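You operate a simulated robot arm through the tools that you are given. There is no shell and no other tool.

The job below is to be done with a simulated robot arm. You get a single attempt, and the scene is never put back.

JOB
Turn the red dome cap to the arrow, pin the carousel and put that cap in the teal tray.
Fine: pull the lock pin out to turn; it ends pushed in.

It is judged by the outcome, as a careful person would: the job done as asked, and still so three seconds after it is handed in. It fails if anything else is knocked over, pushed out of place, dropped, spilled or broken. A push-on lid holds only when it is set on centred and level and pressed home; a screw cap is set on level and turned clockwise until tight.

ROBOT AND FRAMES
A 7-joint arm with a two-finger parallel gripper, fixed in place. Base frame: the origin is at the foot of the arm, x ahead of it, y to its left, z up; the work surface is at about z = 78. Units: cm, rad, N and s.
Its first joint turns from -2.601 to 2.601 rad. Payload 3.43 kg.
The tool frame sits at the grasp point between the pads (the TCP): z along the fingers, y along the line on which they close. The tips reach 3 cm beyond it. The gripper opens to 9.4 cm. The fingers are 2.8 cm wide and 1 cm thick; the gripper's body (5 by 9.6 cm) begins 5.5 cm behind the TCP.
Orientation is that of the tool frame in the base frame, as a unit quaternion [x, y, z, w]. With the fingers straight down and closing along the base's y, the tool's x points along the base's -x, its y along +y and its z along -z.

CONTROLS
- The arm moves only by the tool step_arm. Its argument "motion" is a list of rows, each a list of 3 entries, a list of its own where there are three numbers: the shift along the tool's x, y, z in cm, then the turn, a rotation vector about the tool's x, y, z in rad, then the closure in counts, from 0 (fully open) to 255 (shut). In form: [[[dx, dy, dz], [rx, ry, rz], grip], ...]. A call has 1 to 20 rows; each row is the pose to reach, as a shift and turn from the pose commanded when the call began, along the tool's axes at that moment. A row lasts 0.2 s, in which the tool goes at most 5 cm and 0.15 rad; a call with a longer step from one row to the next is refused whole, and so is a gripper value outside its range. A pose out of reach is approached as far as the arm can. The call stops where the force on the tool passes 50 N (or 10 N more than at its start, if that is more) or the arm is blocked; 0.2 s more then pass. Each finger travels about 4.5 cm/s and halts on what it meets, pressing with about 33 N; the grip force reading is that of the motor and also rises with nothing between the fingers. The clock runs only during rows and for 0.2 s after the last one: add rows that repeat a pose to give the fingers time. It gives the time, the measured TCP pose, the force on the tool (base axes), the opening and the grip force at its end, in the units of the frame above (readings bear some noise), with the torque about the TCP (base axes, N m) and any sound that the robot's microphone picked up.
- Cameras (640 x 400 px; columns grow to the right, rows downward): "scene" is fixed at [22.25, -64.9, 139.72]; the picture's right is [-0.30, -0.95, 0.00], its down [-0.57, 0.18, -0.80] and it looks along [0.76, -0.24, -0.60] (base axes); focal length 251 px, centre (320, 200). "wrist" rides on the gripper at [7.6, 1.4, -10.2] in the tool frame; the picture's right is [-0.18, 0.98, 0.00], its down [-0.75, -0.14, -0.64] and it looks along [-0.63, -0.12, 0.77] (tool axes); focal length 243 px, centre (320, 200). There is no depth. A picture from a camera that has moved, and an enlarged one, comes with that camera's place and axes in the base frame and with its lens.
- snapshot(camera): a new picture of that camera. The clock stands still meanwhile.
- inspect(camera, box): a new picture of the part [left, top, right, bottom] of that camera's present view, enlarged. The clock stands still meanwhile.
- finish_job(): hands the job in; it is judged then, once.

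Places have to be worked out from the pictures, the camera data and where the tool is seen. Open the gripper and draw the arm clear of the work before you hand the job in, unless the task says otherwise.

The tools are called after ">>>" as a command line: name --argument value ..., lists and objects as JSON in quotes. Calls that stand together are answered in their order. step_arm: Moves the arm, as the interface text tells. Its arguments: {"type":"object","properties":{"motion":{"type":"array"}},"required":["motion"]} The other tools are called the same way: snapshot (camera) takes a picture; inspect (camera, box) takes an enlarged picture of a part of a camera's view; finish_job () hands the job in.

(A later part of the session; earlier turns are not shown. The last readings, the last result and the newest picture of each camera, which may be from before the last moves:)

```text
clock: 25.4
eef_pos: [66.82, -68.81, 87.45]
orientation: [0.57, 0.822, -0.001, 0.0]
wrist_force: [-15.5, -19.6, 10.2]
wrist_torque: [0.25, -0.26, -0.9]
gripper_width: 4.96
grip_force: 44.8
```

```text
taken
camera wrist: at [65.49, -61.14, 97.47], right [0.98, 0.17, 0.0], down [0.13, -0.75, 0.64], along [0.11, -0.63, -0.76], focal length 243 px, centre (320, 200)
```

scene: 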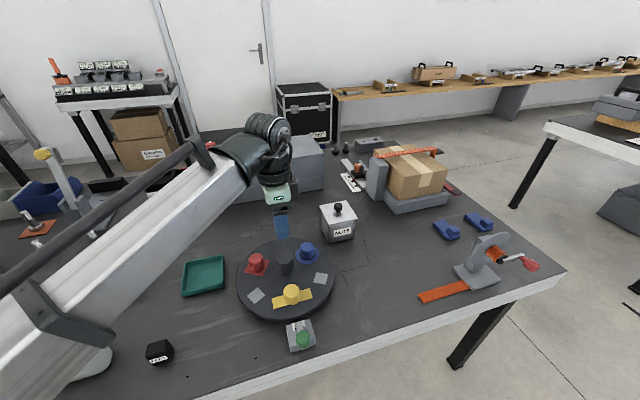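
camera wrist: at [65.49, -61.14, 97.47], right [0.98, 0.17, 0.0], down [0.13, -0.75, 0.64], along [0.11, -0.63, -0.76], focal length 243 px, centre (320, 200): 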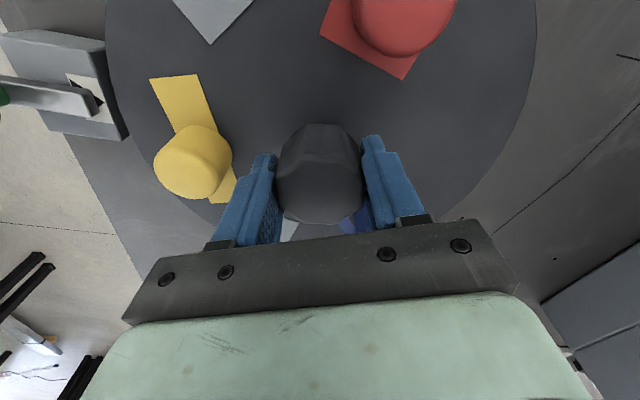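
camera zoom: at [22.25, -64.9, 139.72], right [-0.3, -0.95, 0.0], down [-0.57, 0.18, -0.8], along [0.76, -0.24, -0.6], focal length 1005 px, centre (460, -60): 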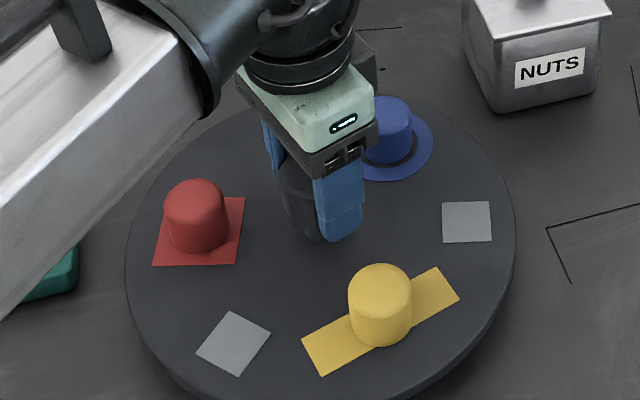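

The disc follows the gripper. Side loads show the true axis is slightly toward (-x, -y), about (66.7, -68.9), so I'll shift the centre by (-0.35, -0.3) cm and continue turning 0.72 rad.

>>> step_arm --motion '[[[-0.08, -0.21, 0], [0, 0, 0], 200], [[-0.158, -0.433, 0], [0, 0, -0.02], 200], [[-0.158, -0.433, 0], [0, 0, -0.06], 200], [[-0.158, -0.433, 0], [0, 0, -0.12], 200], [[-0.158, -0.433, 0], [0, 0, -0.18], 200], [[-0.158, -0.433, 0], [0, 0, -0.24], 200], [[-0.158, -0.433, 0], [0, 0, -0.3], 200], [[-0.158, -0.433, 0], [0, 0, -0.36], 200], [[-0.158, -0.433, 0], [0, 0, -0.42], 200], [[-0.158, -0.433, 0], [0, 0, -0.48], 200], [[-0.158, -0.433, 0], [0, 0, -0.54], 200], [[-0.158, -0.433, 0], [0, 0, -0.6], 200], [[-0.158, -0.433, 0], [0, 0, -0.66], 200], [[-0.158, -0.433, 0], [0, 0, -0.7], 200], [[-0.158, -0.433, 0], [0, 0, -0.72], 200], [[-0.158, -0.433, 0], [0, 0, -0.72], 200]]'

>>> inspect --camera "scene" --box '[225, 215, 345, 315]'

>>> snapshot --camera "wrist"

```text
clock: 28.8
eef_pos: [66.97, -68.98, 87.1]
orientation: [0.242, 0.97, 0.001, 0.003]
wrist_force: [44.9, -1.2, -0.5]
wrist_torque: [0.16, 0.53, -1.12]
gripper_width: 4.86
grip_force: 44.9
```

```text
4.00 times, centred on (285, 265) of scene
camera zoom: at [22.25, -64.9, 139.72], right [-0.3, -0.95, 0.0], down [-0.57, 0.18, -0.8], along [0.76, -0.24, -0.6], focal length 1005 px, centre (460, -60)
```

zoom: 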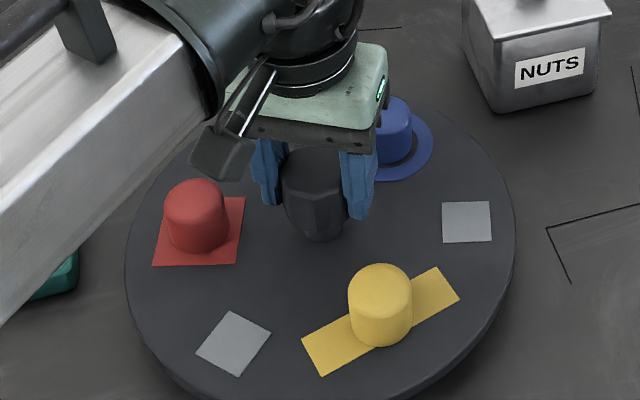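

```text
taken
camera wrist: at [60.76, -64.12, 97.36], right [0.62, 0.78, 0.0], down [0.59, -0.48, 0.65], along [0.51, -0.4, -0.76], focal length 243 px, centre (320, 200)
```

wrist: 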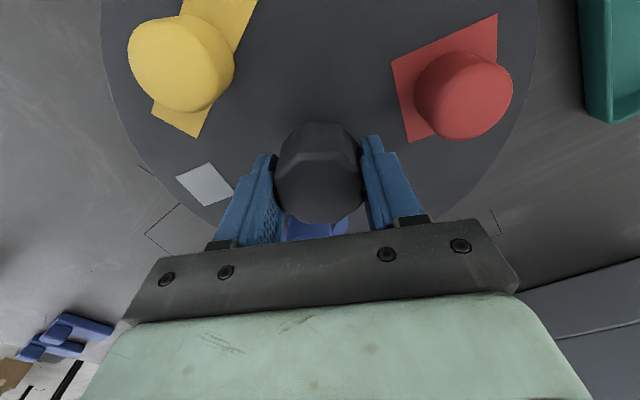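

The disc only turned about 15° and then the gripper slipped on the hub, because my centre shift was wrong in x (45 N side load used up the friction). Combining readings, the axis is near (67.0, -69.0). Let me look at the hub's facets before regripping.

>>> inspect --camera "wrist" --box '[230, 90, 410, 250]'

>>> inspect --camera "scene" --box '[225, 255, 345, 355]'

```text
2.50 times, centred on (320, 170) of wrist
camera zoom: at [60.76, -64.12, 97.36], right [0.62, 0.78, 0.0], down [0.59, -0.48, 0.65], along [0.51, -0.4, -0.76], focal length 606 px, centre (320, 275)
```

zoom: 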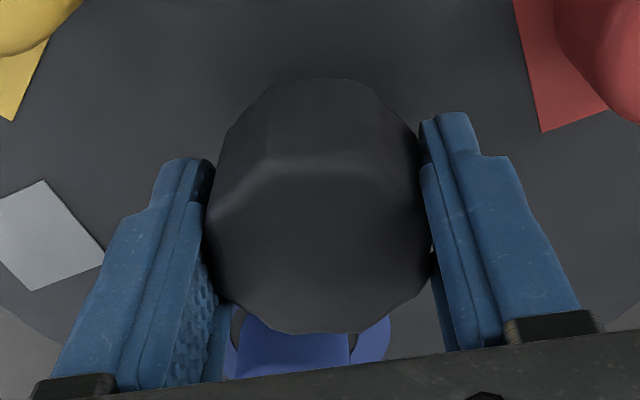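

```text
4.00 times, centred on (285, 305) of scene
camera zoom: at [22.25, -64.9, 139.72], right [-0.3, -0.95, 0.0], down [-0.57, 0.18, -0.8], along [0.76, -0.24, -0.6], focal length 1005 px, centre (460, -220)
```

zoom: 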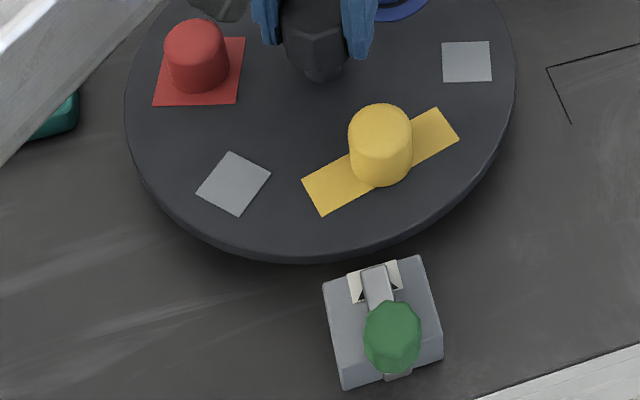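

The bolt is still fully out, and the hub head is an octagon (about 4.86 cm across flats). I'll open the fingers here, let the side load go, and read the true tool position.

>>> step_arm --motion '[[[0, 0, 0], [0, 0, 0], 120], [[0, 0, 0], [0, 0, 0], 65], [[0, 0, 0], [0, 0, 0], 65], [[0, 0, 0], [0, 0, 0], 65], [[0, 0, 0], [0, 0, 0], 65]]'

>>> inspect --camera "wrist" --box '[200, 80, 440, 260]'

```text
clock: 30.0
eef_pos: [66.7, -69.04, 87.28]
orientation: [0.243, 0.97, 0.0, 0.0]
wrist_force: [0.1, -0.5, -0.4]
wrist_torque: [-0.02, -0.02, 0.0]
gripper_width: 6.99
grip_force: 0.0
```

```text
2.22 times, centred on (320, 170) of wrist
camera zoom: at [60.51, -64.1, 97.47], right [0.63, 0.78, 0.0], down [0.6, -0.48, 0.64], along [0.5, -0.4, -0.77], focal length 539 px, centre (320, 267)
```

zoom: 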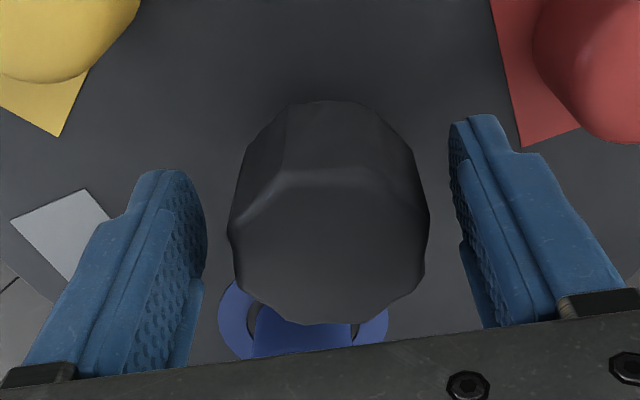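

Unloaded, the tool reads (66.70, -69.04); with the measured stiffness the hub axis works out to about (67.0, -69.05). I'll recentre there, rotate the open gripper back 45° so the pads lie on flats, then regrip.

>>> step_arm --motion '[[[-0.13, 0.06, 0.1], [0, 0, 0.1], 65], [[-0.265, 0.13, 0.3], [0, 0, 0.22], 65], [[-0.265, 0.13, 0.3], [0, 0, 0.35], 65], [[-0.265, 0.13, 0.3], [0, 0, 0.48], 65], [[-0.265, 0.13, 0.3], [0, 0, 0.61], 65], [[-0.265, 0.13, 0.3], [0, 0, 0.72], 65], [[-0.265, 0.13, 0.3], [0, 0, 0.785], 65], [[-0.265, 0.13, 0.3], [0, 0, 0.785], 65], [[-0.265, 0.13, 0.3], [0, 0, 0.785], 65]]'

>>> step_arm --motion '[[[0, 0, 0], [0, 0, 0], 100], [[0, 0, 0], [0, 0, 0], 130], [[0, 0, 0], [0, 0, 0], 180], [[0, 0, 0], [0, 0, 0], 255], [[0, 0, 0], [0, 0, 0], 255]]'

>>> inspect --camera "wrist" --box '[200, 80, 440, 260]'

```text
clock: 32.0
eef_pos: [66.95, -69.04, 87.06]
orientation: [0.596, 0.803, 0.0, 0.001]
wrist_force: [0.2, 0.2, -0.2]
wrist_torque: [-0.02, -0.02, -0.02]
gripper_width: 7.02
grip_force: 0.1
```

```text
clock: 33.2
eef_pos: [66.92, -68.97, 87.08]
orientation: [0.596, 0.803, 0.001, 0.001]
wrist_force: [4.8, 1.2, -0.6]
wrist_torque: [0.01, -0.06, 0.01]
gripper_width: 4.93
grip_force: 44.9
```

```text
2.22 times, centred on (320, 170) of wrist
camera zoom: at [66.04, -61.24, 97.2], right [0.99, 0.11, 0.0], down [0.08, -0.76, 0.64], along [0.07, -0.64, -0.77], focal length 539 px, centre (320, 267)
```

zoom: 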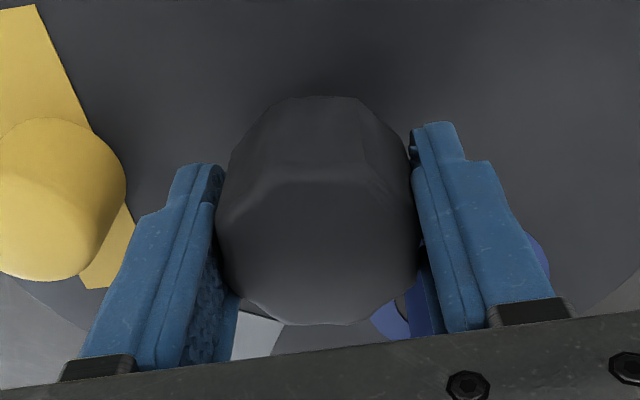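

Well centred now (under 5 N side load). I'll turn a small 0.2 rad slowly and check the torque and whether the disc follows.

>>> step_arm --motion '[[[0, 0, 0], [0, 0, -0.02], 255], [[0, 0, 0], [0, 0, -0.05], 255], [[0, 0, 0], [0, 0, -0.08], 255], [[0, 0, 0], [0, 0, -0.11], 255], [[0, 0, 0], [0, 0, -0.14], 255], [[0, 0, 0], [0, 0, -0.17], 255], [[0, 0, 0], [0, 0, -0.2], 255]]'

>>> inspect --camera "scene" --box '[225, 215, 345, 315]'

>>> inspect --camera "wrist" --box '[200, 80, 440, 260]'

```text
clock: 34.8
eef_pos: [67.04, -68.89, 86.99]
orientation: [0.513, 0.859, 0.0, 0.0]
wrist_force: [9.1, 1.6, -1.2]
wrist_torque: [-0.05, 0.08, -0.51]
gripper_width: 4.86
grip_force: 45.1
```

```text
4.00 times, centred on (285, 265) of scene
camera zoom: at [22.25, -64.9, 139.72], right [-0.3, -0.95, 0.0], down [-0.57, 0.18, -0.8], along [0.76, -0.24, -0.6], focal length 1005 px, centre (460, -60)
```

zoom: 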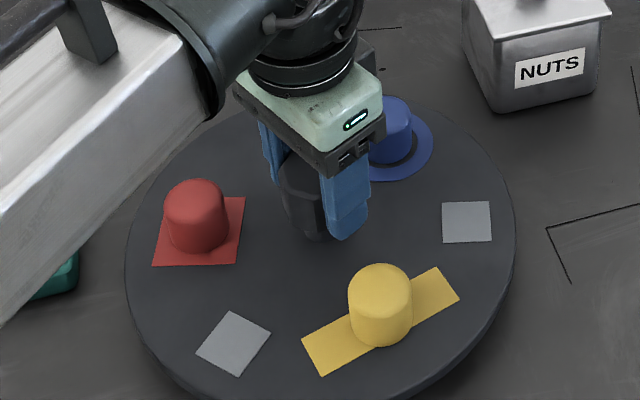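

```text
2.22 times, centred on (320, 170) of wrist
camera zoom: at [64.53, -61.58, 97.21], right [0.95, 0.31, 0.0], down [0.23, -0.73, 0.64], along [0.2, -0.61, -0.77], focal length 539 px, centre (320, 267)
```

zoom: 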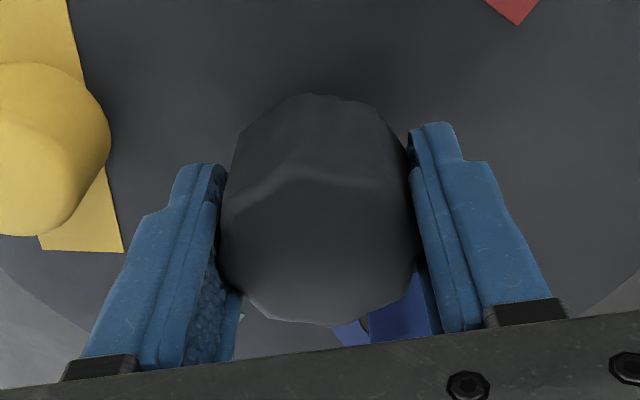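

The disc hasn't moved yet; the gripper rotated about 11° while seating onto the flats (torque 0.5 N·m). I'll continue slightly to see if it now carries the disc or is blocked.

>>> step_arm --motion '[[[0, 0, 0], [0, 0, -0.03], 255], [[0, 0, 0], [0, 0, -0.06], 255], [[0, 0, 0], [0, 0, -0.09], 255]]'

>>> inspect --camera "scene" --box '[225, 215, 345, 315]'

>>> step_arm --motion '[[[0, 0, 0], [0, 0, -0.03], 255], [[0, 0, 0], [0, 0, -0.06], 255], [[0, 0, 0], [0, 0, -0.09], 255]]'

>>> inspect --camera "scene" --box '[225, 215, 345, 315]'

```text
clock: 35.6
eef_pos: [66.98, -69.01, 87.0]
orientation: [0.473, 0.881, 0.0, 0.001]
wrist_force: [13.3, 0.1, 5.6]
wrist_torque: [0.06, 0.02, -1.5]
gripper_width: 4.88
grip_force: 45.2
```

```text
4.00 times, centred on (285, 265) of scene
camera zoom: at [22.25, -64.9, 139.72], right [-0.3, -0.95, 0.0], down [-0.57, 0.18, -0.8], along [0.76, -0.24, -0.6], focal length 1005 px, centre (460, -60)
```

zoom: 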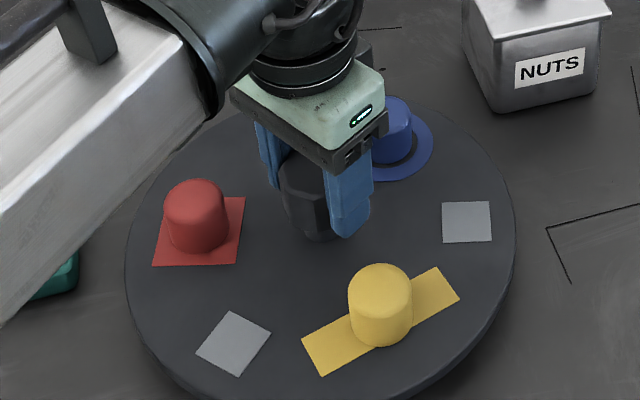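

```text
clock: 36.4
eef_pos: [66.94, -68.97, 87.04]
orientation: [0.433, 0.902, 0.0, 0.0]
wrist_force: [11.8, -0.8, 3.5]
wrist_torque: [-0.15, 0.04, -0.88]
gripper_width: 4.95
grip_force: 45.1
```

```text
4.00 times, centred on (285, 265) of scene
camera zoom: at [22.25, -64.9, 139.72], right [-0.3, -0.95, 0.0], down [-0.57, 0.18, -0.8], along [0.76, -0.24, -0.6], focal length 1005 px, centre (460, -60)
```

zoom: 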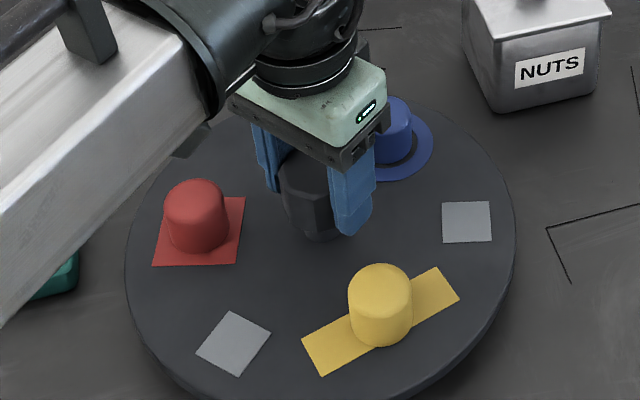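

The disc is firmly blocked at about 15.5° counter-clockwise even at 1.5 N·m, and it turned freely up to there, so this looks like a stop rather than friction. I'll try the opposite direction gently.

>>> step_arm --motion '[[[0, 0, 0], [0, 0, 0.05], 255], [[0, 0, 0], [0, 0, 0.11], 255], [[0, 0, 0], [0, 0, 0.17], 255], [[0, 0, 0], [0, 0, 0.23], 255], [[0, 0, 0], [0, 0, 0.29], 255], [[0, 0, 0], [0, 0, 0.35], 255], [[0, 0, 0], [0, 0, 0.41], 255], [[0, 0, 0], [0, 0, 0.45], 255]]'

>>> inspect --camera "scene" --box '[225, 215, 345, 315]'

>>> snapshot --camera "wrist"

```text
clock: 38.2
eef_pos: [67.07, -69.05, 87.04]
orientation: [0.624, 0.782, -0.001, 0.0]
wrist_force: [5.6, -6.4, 6.3]
wrist_torque: [0.54, 0.04, 0.06]
gripper_width: 4.93
grip_force: 45.2
```

```text
4.00 times, centred on (285, 265) of scene
camera zoom: at [22.25, -64.9, 139.72], right [-0.3, -0.95, 0.0], down [-0.57, 0.18, -0.8], along [0.76, -0.24, -0.6], focal length 1005 px, centre (460, -60)
```

zoom: 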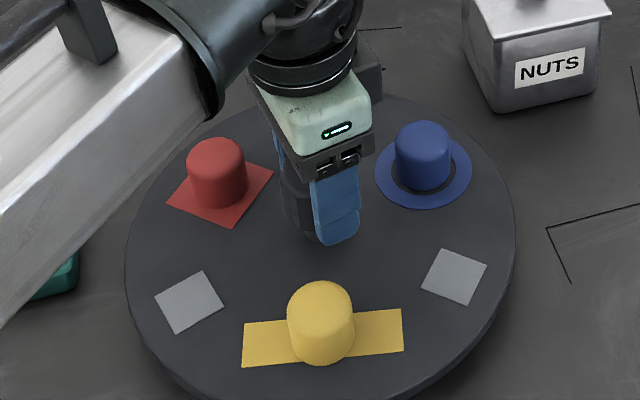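

```text
taken
camera wrist: at [66.61, -61.21, 97.19], right [1.0, 0.04, 0.0], down [0.03, -0.77, 0.64], along [0.02, -0.64, -0.77], focal length 243 px, centre (320, 200)
```

wrist: 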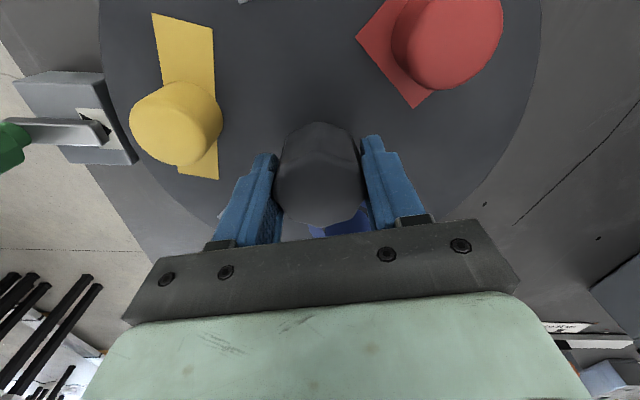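

Clockwise the disc turns freely (torque near zero), so the carousel has a stop on the counter-clockwise side and I must take the long way round clockwise, about 227° more. I'll continue clockwise 0.6 rad and monitor.

>>> step_arm --motion '[[[0, 0, 0], [0, 0, 0.04], 255], [[0, 0, 0], [0, 0, 0.1], 255], [[0, 0, 0], [0, 0, 0.17], 255], [[0, 0, 0], [0, 0, 0.24], 255], [[0, 0, 0], [0, 0, 0.31], 255], [[0, 0, 0], [0, 0, 0.38], 255], [[0, 0, 0], [0, 0, 0.45], 255], [[0, 0, 0], [0, 0, 0.52], 255], [[0, 0, 0], [0, 0, 0.57], 255], [[0, 0, 0], [0, 0, 0.6], 255], [[0, 0, 0], [0, 0, 0.6], 255]]'

>>> inspect --camera "scene" --box '[225, 215, 345, 315]'

>>> snapshot --camera "wrist"

```text
clock: 40.6
eef_pos: [67.13, -69.03, 87.07]
orientation: [0.827, 0.563, 0.001, 0.001]
wrist_force: [16.1, -10.5, 3.9]
wrist_torque: [-0.23, 0.26, -0.01]
gripper_width: 4.96
grip_force: 44.9
```

```text
4.00 times, centred on (285, 265) of scene
camera zoom: at [22.25, -64.9, 139.72], right [-0.3, -0.95, 0.0], down [-0.57, 0.18, -0.8], along [0.76, -0.24, -0.6], focal length 1005 px, centre (460, -60)
```

zoom: 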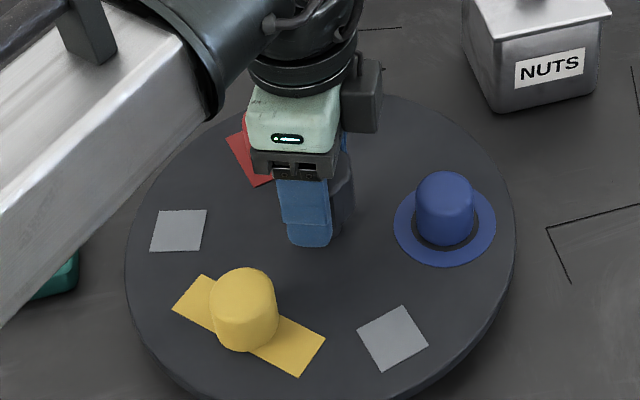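

```text
taken
camera wrist: at [71.02, -62.39, 97.19], right [0.85, -0.53, 0.0], down [-0.41, -0.65, 0.64], along [-0.34, -0.54, -0.77], focal length 243 px, centre (320, 200)
```

wrist: 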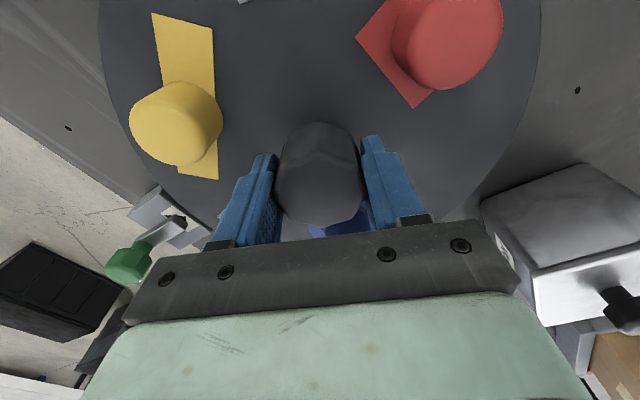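

The disc follows cleanly (caps fixed in the gripper view). I'll nudge the centre by (+0.1, -0.08) and continue another 0.8 rad clockwise, checking wrist range.

>>> step_arm --motion '[[[-0.02, 0.06, 0], [0, 0, 0.03], 255], [[-0.038, 0.122, 0], [0, 0, 0.09], 255], [[-0.038, 0.122, 0], [0, 0, 0.16], 255], [[-0.038, 0.122, 0], [0, 0, 0.23], 255], [[-0.038, 0.122, 0], [0, 0, 0.3], 255], [[-0.038, 0.122, 0], [0, 0, 0.37], 255], [[-0.038, 0.122, 0], [0, 0, 0.44], 255], [[-0.038, 0.122, 0], [0, 0, 0.51], 255], [[-0.038, 0.122, 0], [0, 0, 0.58], 255], [[-0.038, 0.122, 0], [0, 0, 0.65], 255], [[-0.038, 0.122, 0], [0, 0, 0.72], 255], [[-0.038, 0.122, 0], [0, 0, 0.77], 255], [[-0.038, 0.122, 0], [0, 0, 0.8], 255], [[-0.038, 0.122, 0], [0, 0, 0.8], 255]]'

>>> inspect --camera "scene" --box '[225, 215, 345, 315]'

>>> snapshot --camera "wrist"

```text
clock: 43.6
eef_pos: [66.96, -68.91, 87.05]
orientation: [0.981, 0.196, -0.001, -0.001]
wrist_force: [-10.2, 14.8, -6.9]
wrist_torque: [0.27, -0.65, -0.04]
gripper_width: 4.95
grip_force: 45.0
```

```text
4.00 times, centred on (285, 265) of scene
camera zoom: at [22.25, -64.9, 139.72], right [-0.3, -0.95, 0.0], down [-0.57, 0.18, -0.8], along [0.76, -0.24, -0.6], focal length 1005 px, centre (460, -60)
```

zoom: 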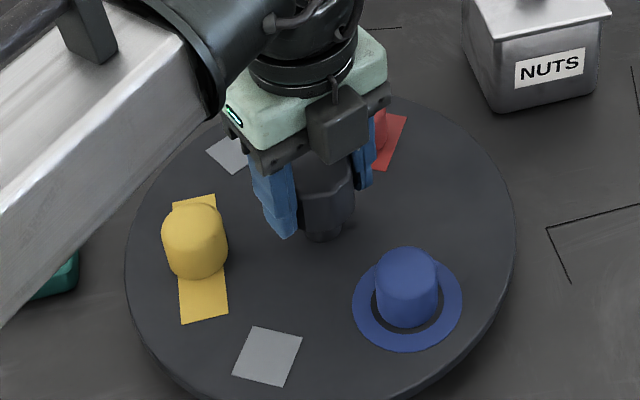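

```text
taken
camera wrist: at [74.49, -67.36, 97.18], right [0.21, -0.98, 0.0], down [-0.75, -0.16, 0.64], along [-0.63, -0.13, -0.77], focal length 243 px, centre (320, 200)
```

wrist: 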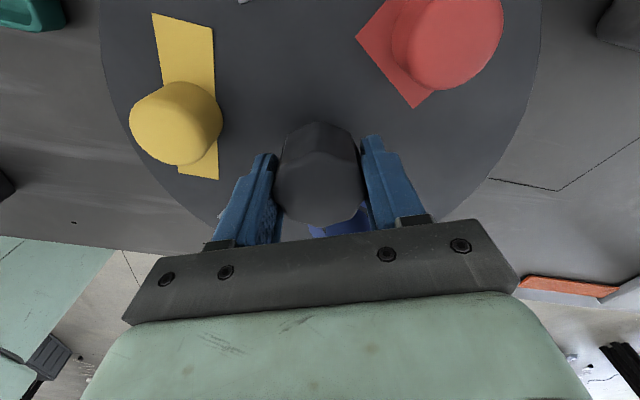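

Still following well; yaw is now -157° and the red cap is around -33°. I'll recentre slightly and continue clockwise another 0.7 rad.

>>> step_arm --motion '[[[-0.02, -0.06, 0], [0, 0, 0.03], 255], [[-0.035, -0.123, 0], [0, 0, 0.09], 255], [[-0.035, -0.123, 0], [0, 0, 0.16], 255], [[-0.035, -0.123, 0], [0, 0, 0.23], 255], [[-0.035, -0.123, 0], [0, 0, 0.3], 255], [[-0.035, -0.123, 0], [0, 0, 0.37], 255], [[-0.035, -0.123, 0], [0, 0, 0.44], 255], [[-0.035, -0.123, 0], [0, 0, 0.51], 255], [[-0.035, -0.123, 0], [0, 0, 0.58], 255], [[-0.035, -0.123, 0], [0, 0, 0.64], 255], [[-0.035, -0.123, 0], [0, 0, 0.68], 255], [[-0.035, -0.123, 0], [0, 0, 0.7], 255], [[-0.035, -0.123, 0], [0, 0, 0.7], 255]]'

>>> inspect --camera "scene" --box '[225, 215, 345, 315]'

>>> snapshot --camera "wrist"

```text
clock: 46.4
eef_pos: [66.96, -69.06, 87.01]
orientation: [0.988, -0.152, 0.0, 0.0]
wrist_force: [-8.2, 3.6, -7.6]
wrist_torque: [-0.59, -0.76, -0.02]
gripper_width: 4.93
grip_force: 45.0
```

```text
4.00 times, centred on (285, 265) of scene
camera zoom: at [22.25, -64.9, 139.72], right [-0.3, -0.95, 0.0], down [-0.57, 0.18, -0.8], along [0.76, -0.24, -0.6], focal length 1005 px, centre (460, -60)
```

zoom: 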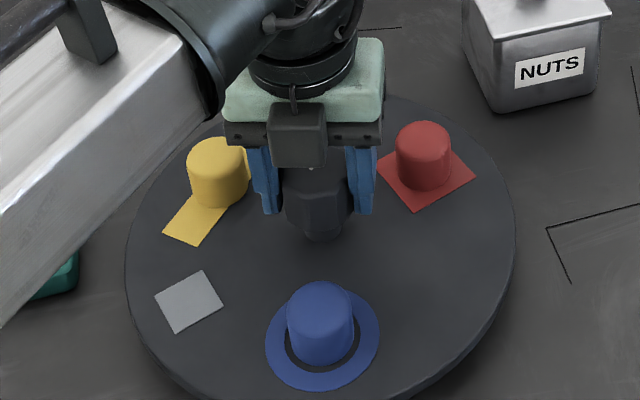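

```text
taken
camera wrist: at [73.73, -72.62, 97.19], right [-0.47, -0.88, 0.0], down [-0.68, 0.36, 0.64], along [-0.57, 0.3, -0.77], focal length 243 px, centre (320, 200)
```

wrist: 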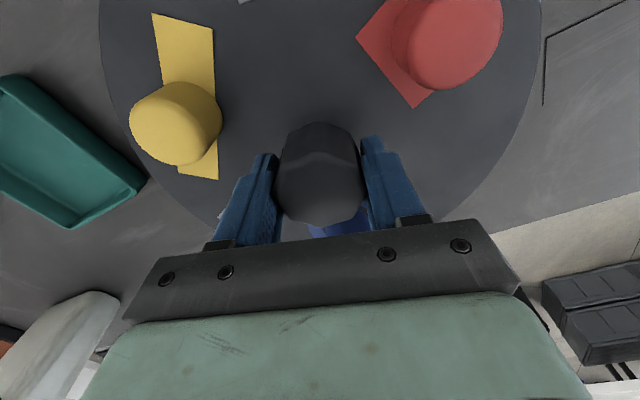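

Yaw about -197°, still no limit hit, disc follows; red is around -73°. I'll continue another 0.8 rad clockwise.

>>> step_arm --motion '[[[0, 0, 0], [0, 0, 0.03], 255], [[0, 0, 0], [0, 0, 0.09], 255], [[0, 0, 0], [0, 0, 0.16], 255], [[0, 0, 0], [0, 0, 0.23], 255], [[0, 0, 0], [0, 0, 0.3], 255], [[0, 0, 0], [0, 0, 0.37], 255], [[0, 0, 0], [0, 0, 0.44], 255], [[0, 0, 0], [0, 0, 0.51], 255], [[0, 0, 0], [0, 0, 0.58], 255], [[0, 0, 0], [0, 0, 0.65], 255], [[0, 0, 0], [0, 0, 0.72], 255], [[0, 0, 0], [0, 0, 0.77], 255], [[0, 0, 0], [0, 0, 0.8], 255], [[0, 0, 0], [0, 0, 0.8], 255]]'

>>> inspect --camera "scene" --box '[225, 215, 345, 315]'

>>> snapshot --camera "wrist"

```text
clock: 48.1
eef_pos: [67.08, -68.98, 87.09]
orientation: [0.938, -0.347, 0.006, -0.01]
wrist_force: [8.3, 6.6, -0.7]
wrist_torque: [-0.15, -0.06, 0.04]
gripper_width: 4.94
grip_force: 45.8
out of reach, approached as far as the arm can: row 7, 8
stopped in row 8: the force on the tool passed its limit at 55 N (the readings are from after the stop); the commanded pose is now the measured one
```

```text
4.00 times, centred on (285, 265) of scene
camera zoom: at [22.25, -64.9, 139.72], right [-0.3, -0.95, 0.0], down [-0.57, 0.18, -0.8], along [0.76, -0.24, -0.6], focal length 1005 px, centre (460, -60)
```

zoom: 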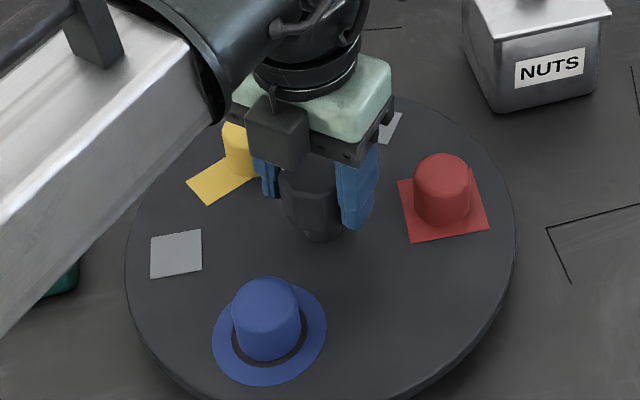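

```text
taken
camera wrist: at [71.58, -75.15, 97.16], right [-0.78, -0.63, -0.02], down [-0.49, 0.59, 0.64], along [-0.39, 0.51, -0.77], focal length 243 px, centre (320, 200)
```

wrist: 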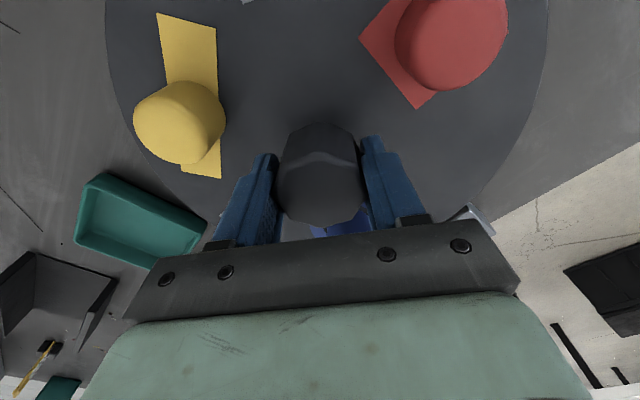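

The wrist limit is at about -220° yaw; the red cap is now around -96°, with about 84° left. I'll open, level the small tilt left by the limit, and then swing the open gripper back 135° to regrip.

>>> step_arm --motion '[[[0, 0, 0], [0, 0, 0], 150], [[0, 0, 0], [0, 0, 0], 65], [[0, 0, 0], [0, 0, 0], 65], [[0, 0, 0], [0, 0, 0], 65], [[0, 0, 0], [-0.023, -0.004, -0.05], 65], [[0, 0, 0], [-0.023, -0.004, -0.1], 65], [[0, 0, 0], [-0.023, -0.004, -0.1], 65]]'

>>> snapshot --camera "wrist"

```text
clock: 49.7
eef_pos: [66.95, -69.11, 87.04]
orientation: [0.954, -0.3, 0.001, 0.002]
wrist_force: [0.0, 0.1, 0.2]
wrist_torque: [-0.03, -0.01, 0.01]
gripper_width: 7.0
grip_force: 0.0
```

```text
taken
camera wrist: at [72.21, -74.65, 97.17], right [-0.71, -0.7, 0.0], down [-0.54, 0.55, 0.64], along [-0.45, 0.46, -0.77], focal length 243 px, centre (320, 200)
```

wrist: 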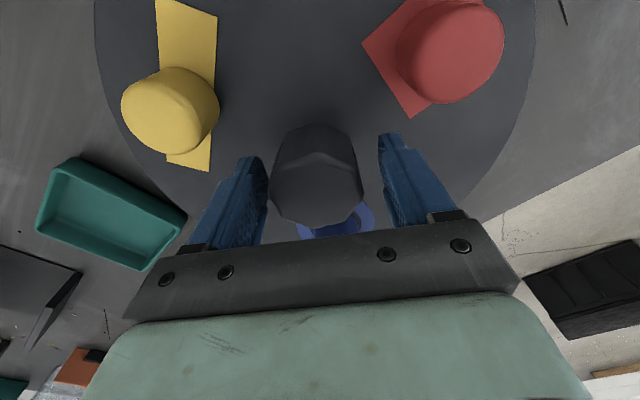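

Level again and clear of the hub. Now I'll rotate the open gripper back by 2.257 rad around the hub axis (yaw to about -86°).

>>> step_arm --motion '[[[0, 0, 0], [0, 0, -0.1], 65], [[0, 0, 0], [0, 0, -0.24], 65], [[0, 0, 0], [0, 0, -0.38], 65], [[0, 0, 0], [0, 0, -0.52], 65], [[0, 0, 0], [0, 0, -0.66], 65], [[0, 0, 0], [0, 0, -0.8], 65], [[0, 0, 0], [0, 0, -0.94], 65], [[0, 0, 0], [0, 0, -1.08], 65], [[0, 0, 0], [0, 0, -1.22], 65], [[0, 0, 0], [0, 0, -1.36], 65], [[0, 0, 0], [0, 0, -1.5], 65], [[0, 0, 0], [0, 0, -1.64], 65], [[0, 0, 0], [0, 0, -1.78], 65], [[0, 0, 0], [0, 0, -1.92], 65], [[0, 0, 0], [0, 0, -2.06], 65], [[0, 0, 0], [0, 0, -2.17], 65], [[0, 0, 0], [0, 0, -2.24], 65], [[0, 0, 0], [0, 0, -2.257], 65], [[0, 0, 0], [0, 0, -2.257], 65]]'

>>> snapshot --camera "wrist"

>>> inspect --camera "scene" --box '[225, 215, 345, 315]'

```text
clock: 53.7
eef_pos: [66.82, -69.21, 87.03]
orientation: [0.679, 0.734, -0.002, 0.0]
wrist_force: [-0.5, -0.3, -0.5]
wrist_torque: [-0.01, -0.01, -0.03]
gripper_width: 6.99
grip_force: 0.1
```

```text
taken
camera wrist: at [67.61, -61.38, 97.15], right [0.99, -0.11, 0.0], down [-0.08, -0.76, 0.64], along [-0.07, -0.64, -0.76], focal length 243 px, centre (320, 200)
```

wrist: 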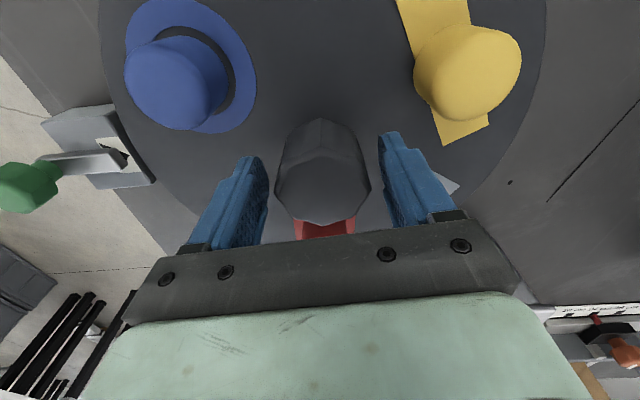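

```text
4.00 times, centred on (285, 265) of scene
camera zoom: at [22.25, -64.9, 139.72], right [-0.3, -0.95, 0.0], down [-0.57, 0.18, -0.8], along [0.76, -0.24, -0.6], focal length 1005 px, centre (460, -60)
```

zoom: 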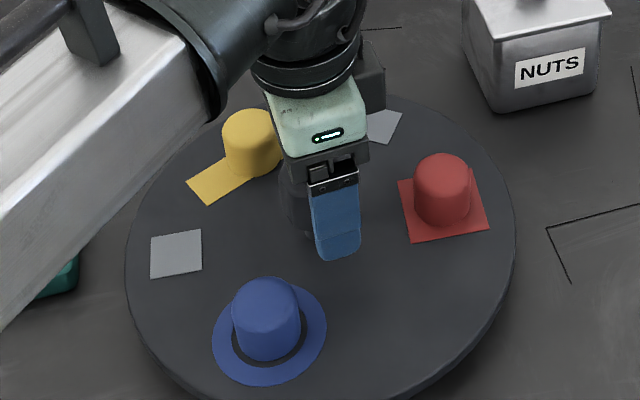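

>>> inspect --camera "wrist" --box '[200, 80, 440, 260]'

```text
2.22 times, centred on (320, 170) of wrist
camera zoom: at [67.61, -61.38, 97.15], right [0.99, -0.11, 0.0], down [-0.08, -0.76, 0.64], along [-0.07, -0.64, -0.76], focal length 539 px, centre (320, 267)
```

zoom: 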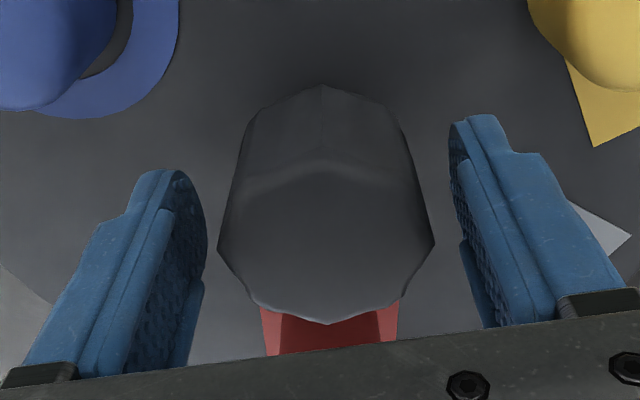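

The pads are currently facing octagon corners, so I'll rotate a further 24° (to yaw ≈ -61.5°) to face flats, and recentre by (+0.15, +0.15), then close.

>>> step_arm --motion '[[[0.07, 0.08, 0], [0, 0, -0.1], 65], [[0.138, 0.16, 0], [0, 0, -0.22], 65], [[0.138, 0.16, 0], [0, 0, -0.34], 65], [[0.138, 0.16, 0], [0, 0, -0.42], 65], [[0.138, 0.16, 0], [0, 0, -0.42], 65]]'

>>> inspect --camera "wrist" --box '[200, 80, 440, 260]'

```text
clock: 54.9
eef_pos: [67.01, -68.9, 87.04]
orientation: [0.511, 0.859, -0.002, 0.0]
wrist_force: [-0.3, -0.1, -0.3]
wrist_torque: [0.01, -0.01, -0.04]
gripper_width: 7.03
grip_force: 0.2
```

```text
2.22 times, centred on (320, 170) of wrist
camera zoom: at [64.58, -61.54, 97.19], right [0.95, 0.31, 0.0], down [0.24, -0.73, 0.64], along [0.2, -0.61, -0.77], focal length 539 px, centre (320, 267)
```

zoom: 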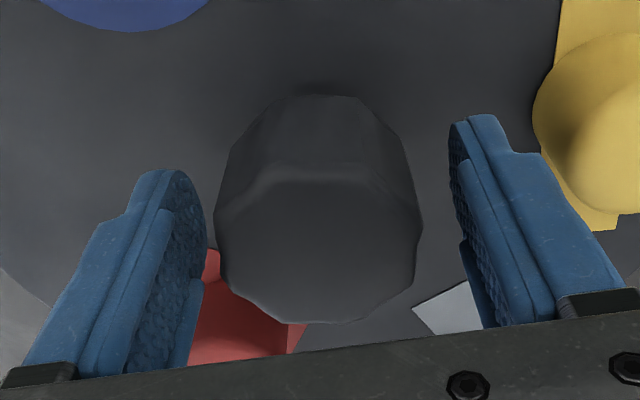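

Flats now face the pads. Closing on the hub.

>>> step_arm --motion '[[[0, 0, 0], [0, 0, 0], 100], [[0, 0, 0], [0, 0, 0], 130], [[0, 0, 0], [0, 0, 0], 180], [[0, 0, 0], [0, 0, 0], 255], [[0, 0, 0], [0, 0, 0], 255]]'

```text
clock: 56.1
eef_pos: [66.93, -68.94, 87.0]
orientation: [0.512, 0.859, -0.002, 0.0]
wrist_force: [-3.9, -1.5, -0.3]
wrist_torque: [-0.02, 0.0, -0.01]
gripper_width: 4.93
grip_force: 45.3
```

Gripped again, centred. Red measures about -94°, so about 86° remain; I'll turn 1.3 rad clockwise then measure before the final trim.

>>> step_arm --motion '[[[0, 0, 0], [0, 0, 0.03], 255], [[0, 0, 0], [0, 0, 0.09], 255], [[0, 0, 0], [0, 0, 0.17], 255], [[0, 0, 0], [0, 0, 0.25], 255], [[0, 0, 0], [0, 0, 0.33], 255], [[0, 0, 0], [0, 0, 0.41], 255], [[0, 0, 0], [0, 0, 0.49], 255], [[0, 0, 0], [0, 0, 0.57], 255], [[0, 0, 0], [0, 0, 0.65], 255], [[0, 0, 0], [0, 0, 0.73], 255], [[0, 0, 0], [0, 0, 0.81], 255], [[0, 0, 0], [0, 0, 0.89], 255], [[0, 0, 0], [0, 0, 0.97], 255], [[0, 0, 0], [0, 0, 1.05], 255], [[0, 0, 0], [0, 0, 1.13], 255], [[0, 0, 0], [0, 0, 1.2], 255], [[0, 0, 0], [0, 0, 1.26], 255], [[0, 0, 0], [0, 0, 1.29], 255], [[0, 0, 0], [0, 0, 1.3], 255], [[0, 0, 0], [0, 0, 1.3], 255]]'

>>> inspect --camera "scene" --box '[225, 240, 345, 360]'

>>> snapshot --camera "wrist"

```text
clock: 60.3
eef_pos: [66.98, -68.88, 87.16]
orientation: [0.927, 0.375, 0.0, 0.001]
wrist_force: [4.8, -12.3, 15.5]
wrist_torque: [-0.4, 0.54, -0.07]
gripper_width: 4.93
grip_force: 45.1
```

```text
3.33 times, centred on (285, 300) of scene
camera zoom: at [22.25, -64.9, 139.72], right [-0.3, -0.95, 0.0], down [-0.57, 0.18, -0.8], along [0.76, -0.24, -0.6], focal length 838 px, centre (437, -133)
```

zoom: 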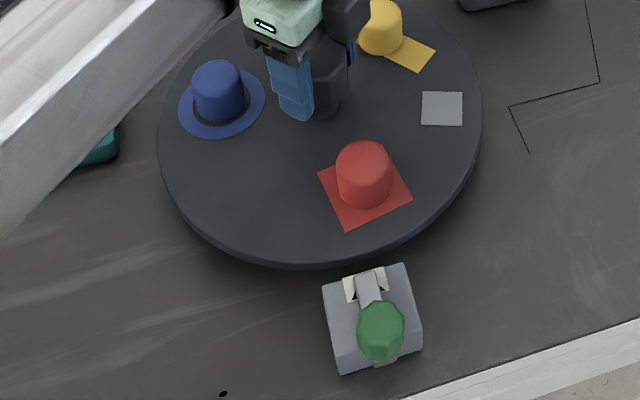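

```text
taken
camera wrist: at [73.37, -64.67, 97.19], right [0.55, -0.84, 0.0], down [-0.64, -0.42, 0.64], along [-0.54, -0.35, -0.77], focal length 243 px, centre (320, 200)
```

wrist: 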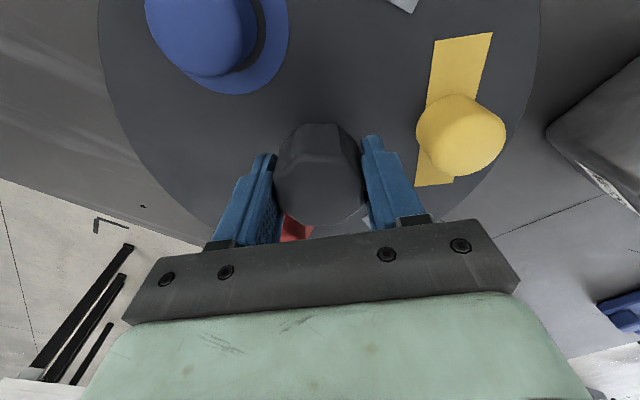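

Red is now about 10.5° short of the arrow. I'll turn the last 0.183 rad slowly and re-measure.

>>> step_arm --motion '[[[0, 0, 0], [0, 0, 0.03], 255], [[0, 0, 0], [0, 0, 0.07], 255], [[0, 0, 0], [0, 0, 0.11], 255], [[0, 0, 0], [0, 0, 0.145], 255], [[0, 0, 0], [0, 0, 0.17], 255], [[0, 0, 0], [0, 0, 0.183], 255], [[0, 0, 0], [0, 0, 0.183], 255]]'

>>> inspect --camera "scene" --box '[225, 240, 345, 360]'

>>> inspect --camera "scene" --box '[265, 280, 335, 360]'

```text
clock: 61.9
eef_pos: [66.93, -68.97, 87.01]
orientation: [0.958, 0.287, 0.0, 0.002]
wrist_force: [7.2, -22.4, 12.2]
wrist_torque: [0.68, 0.09, -0.01]
gripper_width: 4.99
grip_force: 44.6
```

```text
3.33 times, centred on (285, 300) of scene
camera zoom: at [22.25, -64.9, 139.72], right [-0.3, -0.95, 0.0], down [-0.57, 0.18, -0.8], along [0.76, -0.24, -0.6], focal length 838 px, centre (437, -133)
```

zoom: 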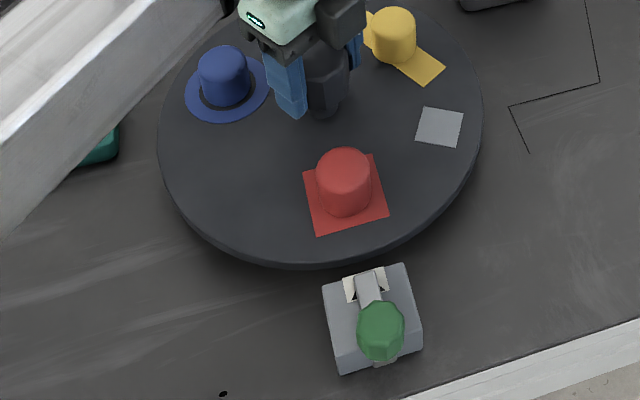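

```text
5.00 times, centred on (300, 320) of scene
camera zoom: at [22.25, -64.9, 139.72], right [-0.3, -0.95, 0.0], down [-0.57, 0.18, -0.8], along [0.76, -0.24, -0.6], focal length 1257 px, centre (420, -400)
```

zoom: 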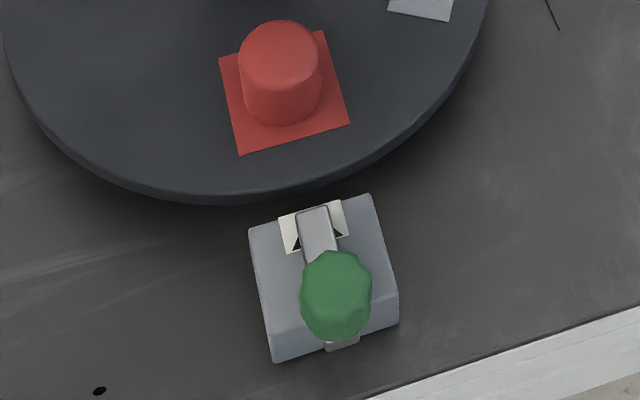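

By scene measurements the red patch is at y ≈ -69.08 versus the arrow/hub line at about -69.05, and its edges are parallel within about 1° of what yellow showed when pinned. I'll release the hub and lift straight up.

>>> step_arm --motion '[[[0, 0, 0], [0, 0, 0], 150], [[0, 0, 0], [0, 0, 0], 100], [[0, 0, 0], [0, 0, 0], 65], [[0, 0, 0], [0, 0, 0], 65], [[0, 0, 0], [0, 0, 0], 65], [[0, 0, -1.5], [0, 0, 0], 65], [[0, 0, -4], [0, 0, 0], 65], [[0, 0, -8], [0, 0, 0], 65], [[0, 0, -12], [0, 0, 0], 65], [[0, 0, -16], [0, 0, 0], 65], [[0, 0, -16], [0, 0, 0], 65]]'

>>> snapshot --camera "wrist"

>>> inspect --camera "scene" --box '[225, 240, 345, 360]'

```text
clock: 64.3
eef_pos: [66.95, -68.99, 102.99]
orientation: [0.958, 0.288, 0.0, 0.001]
wrist_force: [-0.3, -0.5, 0.6]
wrist_torque: [0.0, 0.0, 0.03]
gripper_width: 7.02
grip_force: 0.0
```

```text
taken
camera wrist: at [74.09, -65.95, 113.04], right [0.39, -0.92, 0.0], down [-0.71, -0.3, 0.64], along [-0.59, -0.25, -0.77], focal length 243 px, centre (320, 200)
```

wrist: 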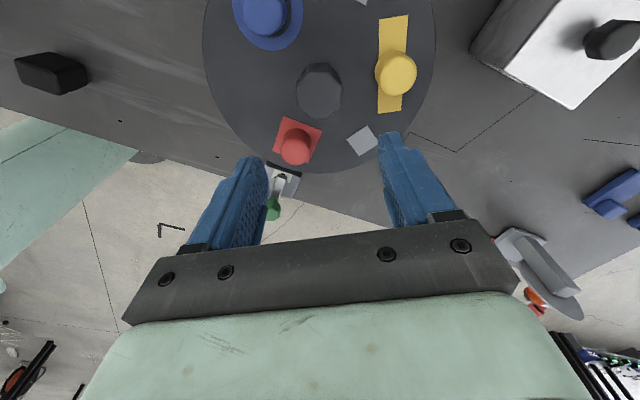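

```text
3.33 times, centred on (285, 300) of scene
camera zoom: at [22.25, -64.9, 139.72], right [-0.3, -0.95, 0.0], down [-0.57, 0.18, -0.8], along [0.76, -0.24, -0.6], focal length 838 px, centre (437, -133)
```

zoom: 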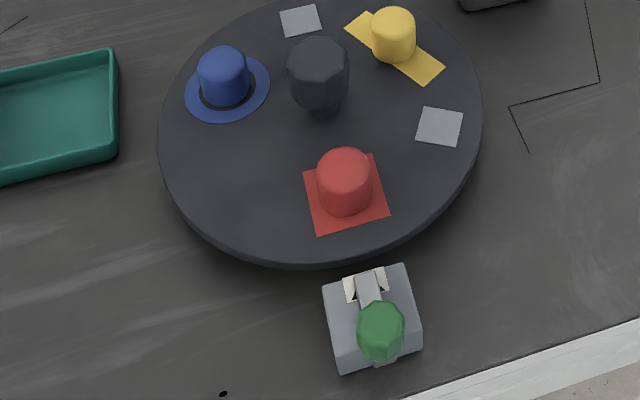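

>>> inspect --camera "wrist" --box '[200, 60, 440, 230]'

>>> inspect --camera "scene" --box '[255, 270, 325, 350]'

```text
2.35 times, centred on (320, 145) of wrist
camera zoom: at [74.09, -65.95, 113.04], right [0.39, -0.92, 0.0], down [-0.71, -0.3, 0.64], along [-0.59, -0.25, -0.77], focal length 571 px, centre (320, 329)
```

zoom: 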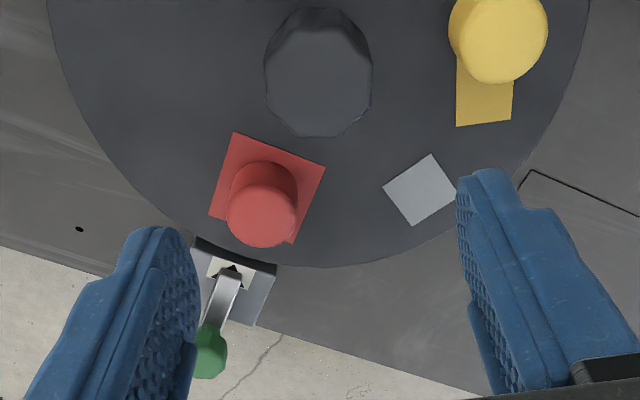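

```text
5.00 times, centred on (290, 310) of scene
camera zoom: at [22.25, -64.9, 139.72], right [-0.3, -0.95, 0.0], down [-0.57, 0.18, -0.8], along [0.76, -0.24, -0.6], focal length 1257 px, centre (470, -350)
```

zoom: 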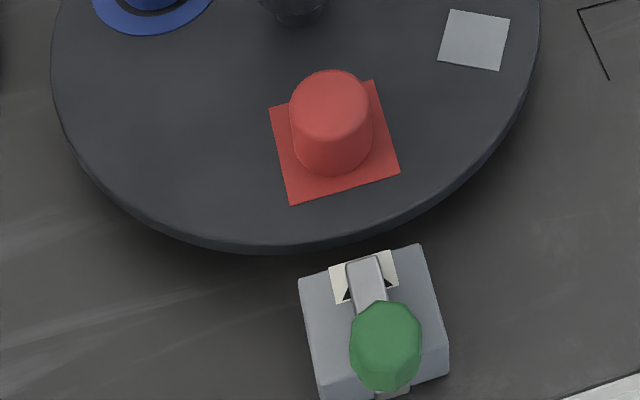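

Both cameras put the red station within about 0.5–1° of the arrow line. Now I'll go to the green knob (now near x = 46.75, y = -69.0), returning to the closing-along-x orientation.

>>> step_arm --motion '[[[-2.1, -1.4, 0], [0, 0, -0.12], 92], [[-4.21, -2.79, 0], [0, 0, -0.25], 92], [[-6.31, -4.19, 0], [0, 0, -0.37], 92], [[-8.42, -5.59, 0.5], [0, 0, -0.5], 92], [[-10.52, -6.98, 1], [0, 0, -0.62], 92], [[-12.62, -8.38, 2], [0, 0, -0.75], 92], [[-14.73, -9.77, 2.5], [0, 0, -0.87], 92], [[-16.83, -11.17, 3], [0, 0, -0.987], 92], [[-16.83, -11.17, 3], [0, 0, -0.987], 92]]'

>>> snapshot --camera "wrist"

>>> inspect --camera "wrist" --box '[280, 20, 460, 170]'

```text
clock: 66.3
eef_pos: [46.91, -68.88, 100.08]
orientation: [0.707, 0.707, -0.001, 0.001]
wrist_force: [-0.7, -0.5, 0.7]
wrist_torque: [-0.01, -0.02, 0.03]
gripper_width: 6.0
grip_force: 0.0
```

```text
taken
camera wrist: at [48.2, -61.23, 110.11], right [0.98, -0.18, 0.0], down [-0.14, -0.75, 0.64], along [-0.12, -0.63, -0.76], focal length 243 px, centre (320, 200)
```

wrist: 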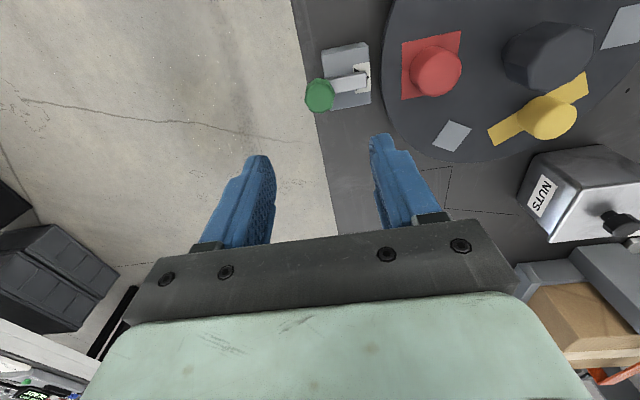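

```text
2.67 times, centred on (370, 95) of wrist
camera zoom: at [48.2, -61.23, 110.11], right [0.98, -0.18, 0.0], down [-0.14, -0.75, 0.64], along [-0.12, -0.63, -0.76], focal length 647 px, centre (187, 480)
```

zoom: 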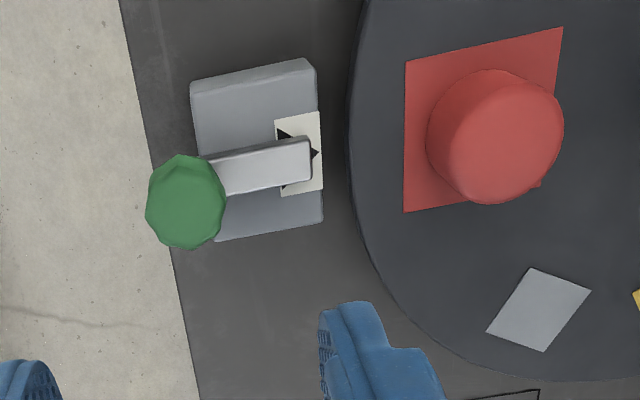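

The red station lines up with the arrow apex within ~0.1–0.2 cm in this view too. The knob is at about (46.8, -68.9); I'll descend over it.

>>> step_arm --motion '[[[0, -0.1, 4], [0, 0, 0], 92], [[0, -0.1, 8], [0, 0, 0], 92], [[0, -0.1, 11.5], [0, 0, 0], 92], [[0, -0.1, 13.3], [0, 0, 0], 92], [[0, -0.1, 14.15], [0, 0, 0], 92], [[0, -0.1, 14.15], [0, 0, 0], 92]]'

>>> snapshot --camera "wrist"

```text
clock: 67.7
eef_pos: [46.85, -68.83, 85.85]
orientation: [0.708, 0.706, -0.001, 0.002]
wrist_force: [-0.3, -0.1, 0.5]
wrist_torque: [0.02, -0.03, 0.0]
gripper_width: 6.01
grip_force: 0.1
```

```text
taken
camera wrist: at [48.09, -61.22, 96.06], right [0.98, -0.18, 0.0], down [-0.14, -0.75, 0.64], along [-0.12, -0.63, -0.76], focal length 243 px, centre (320, 200)
```

wrist: 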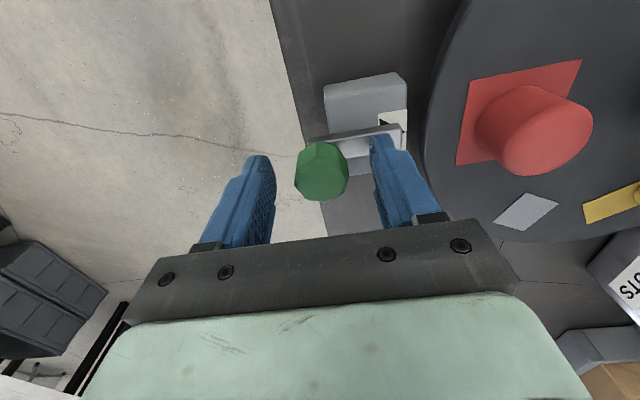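

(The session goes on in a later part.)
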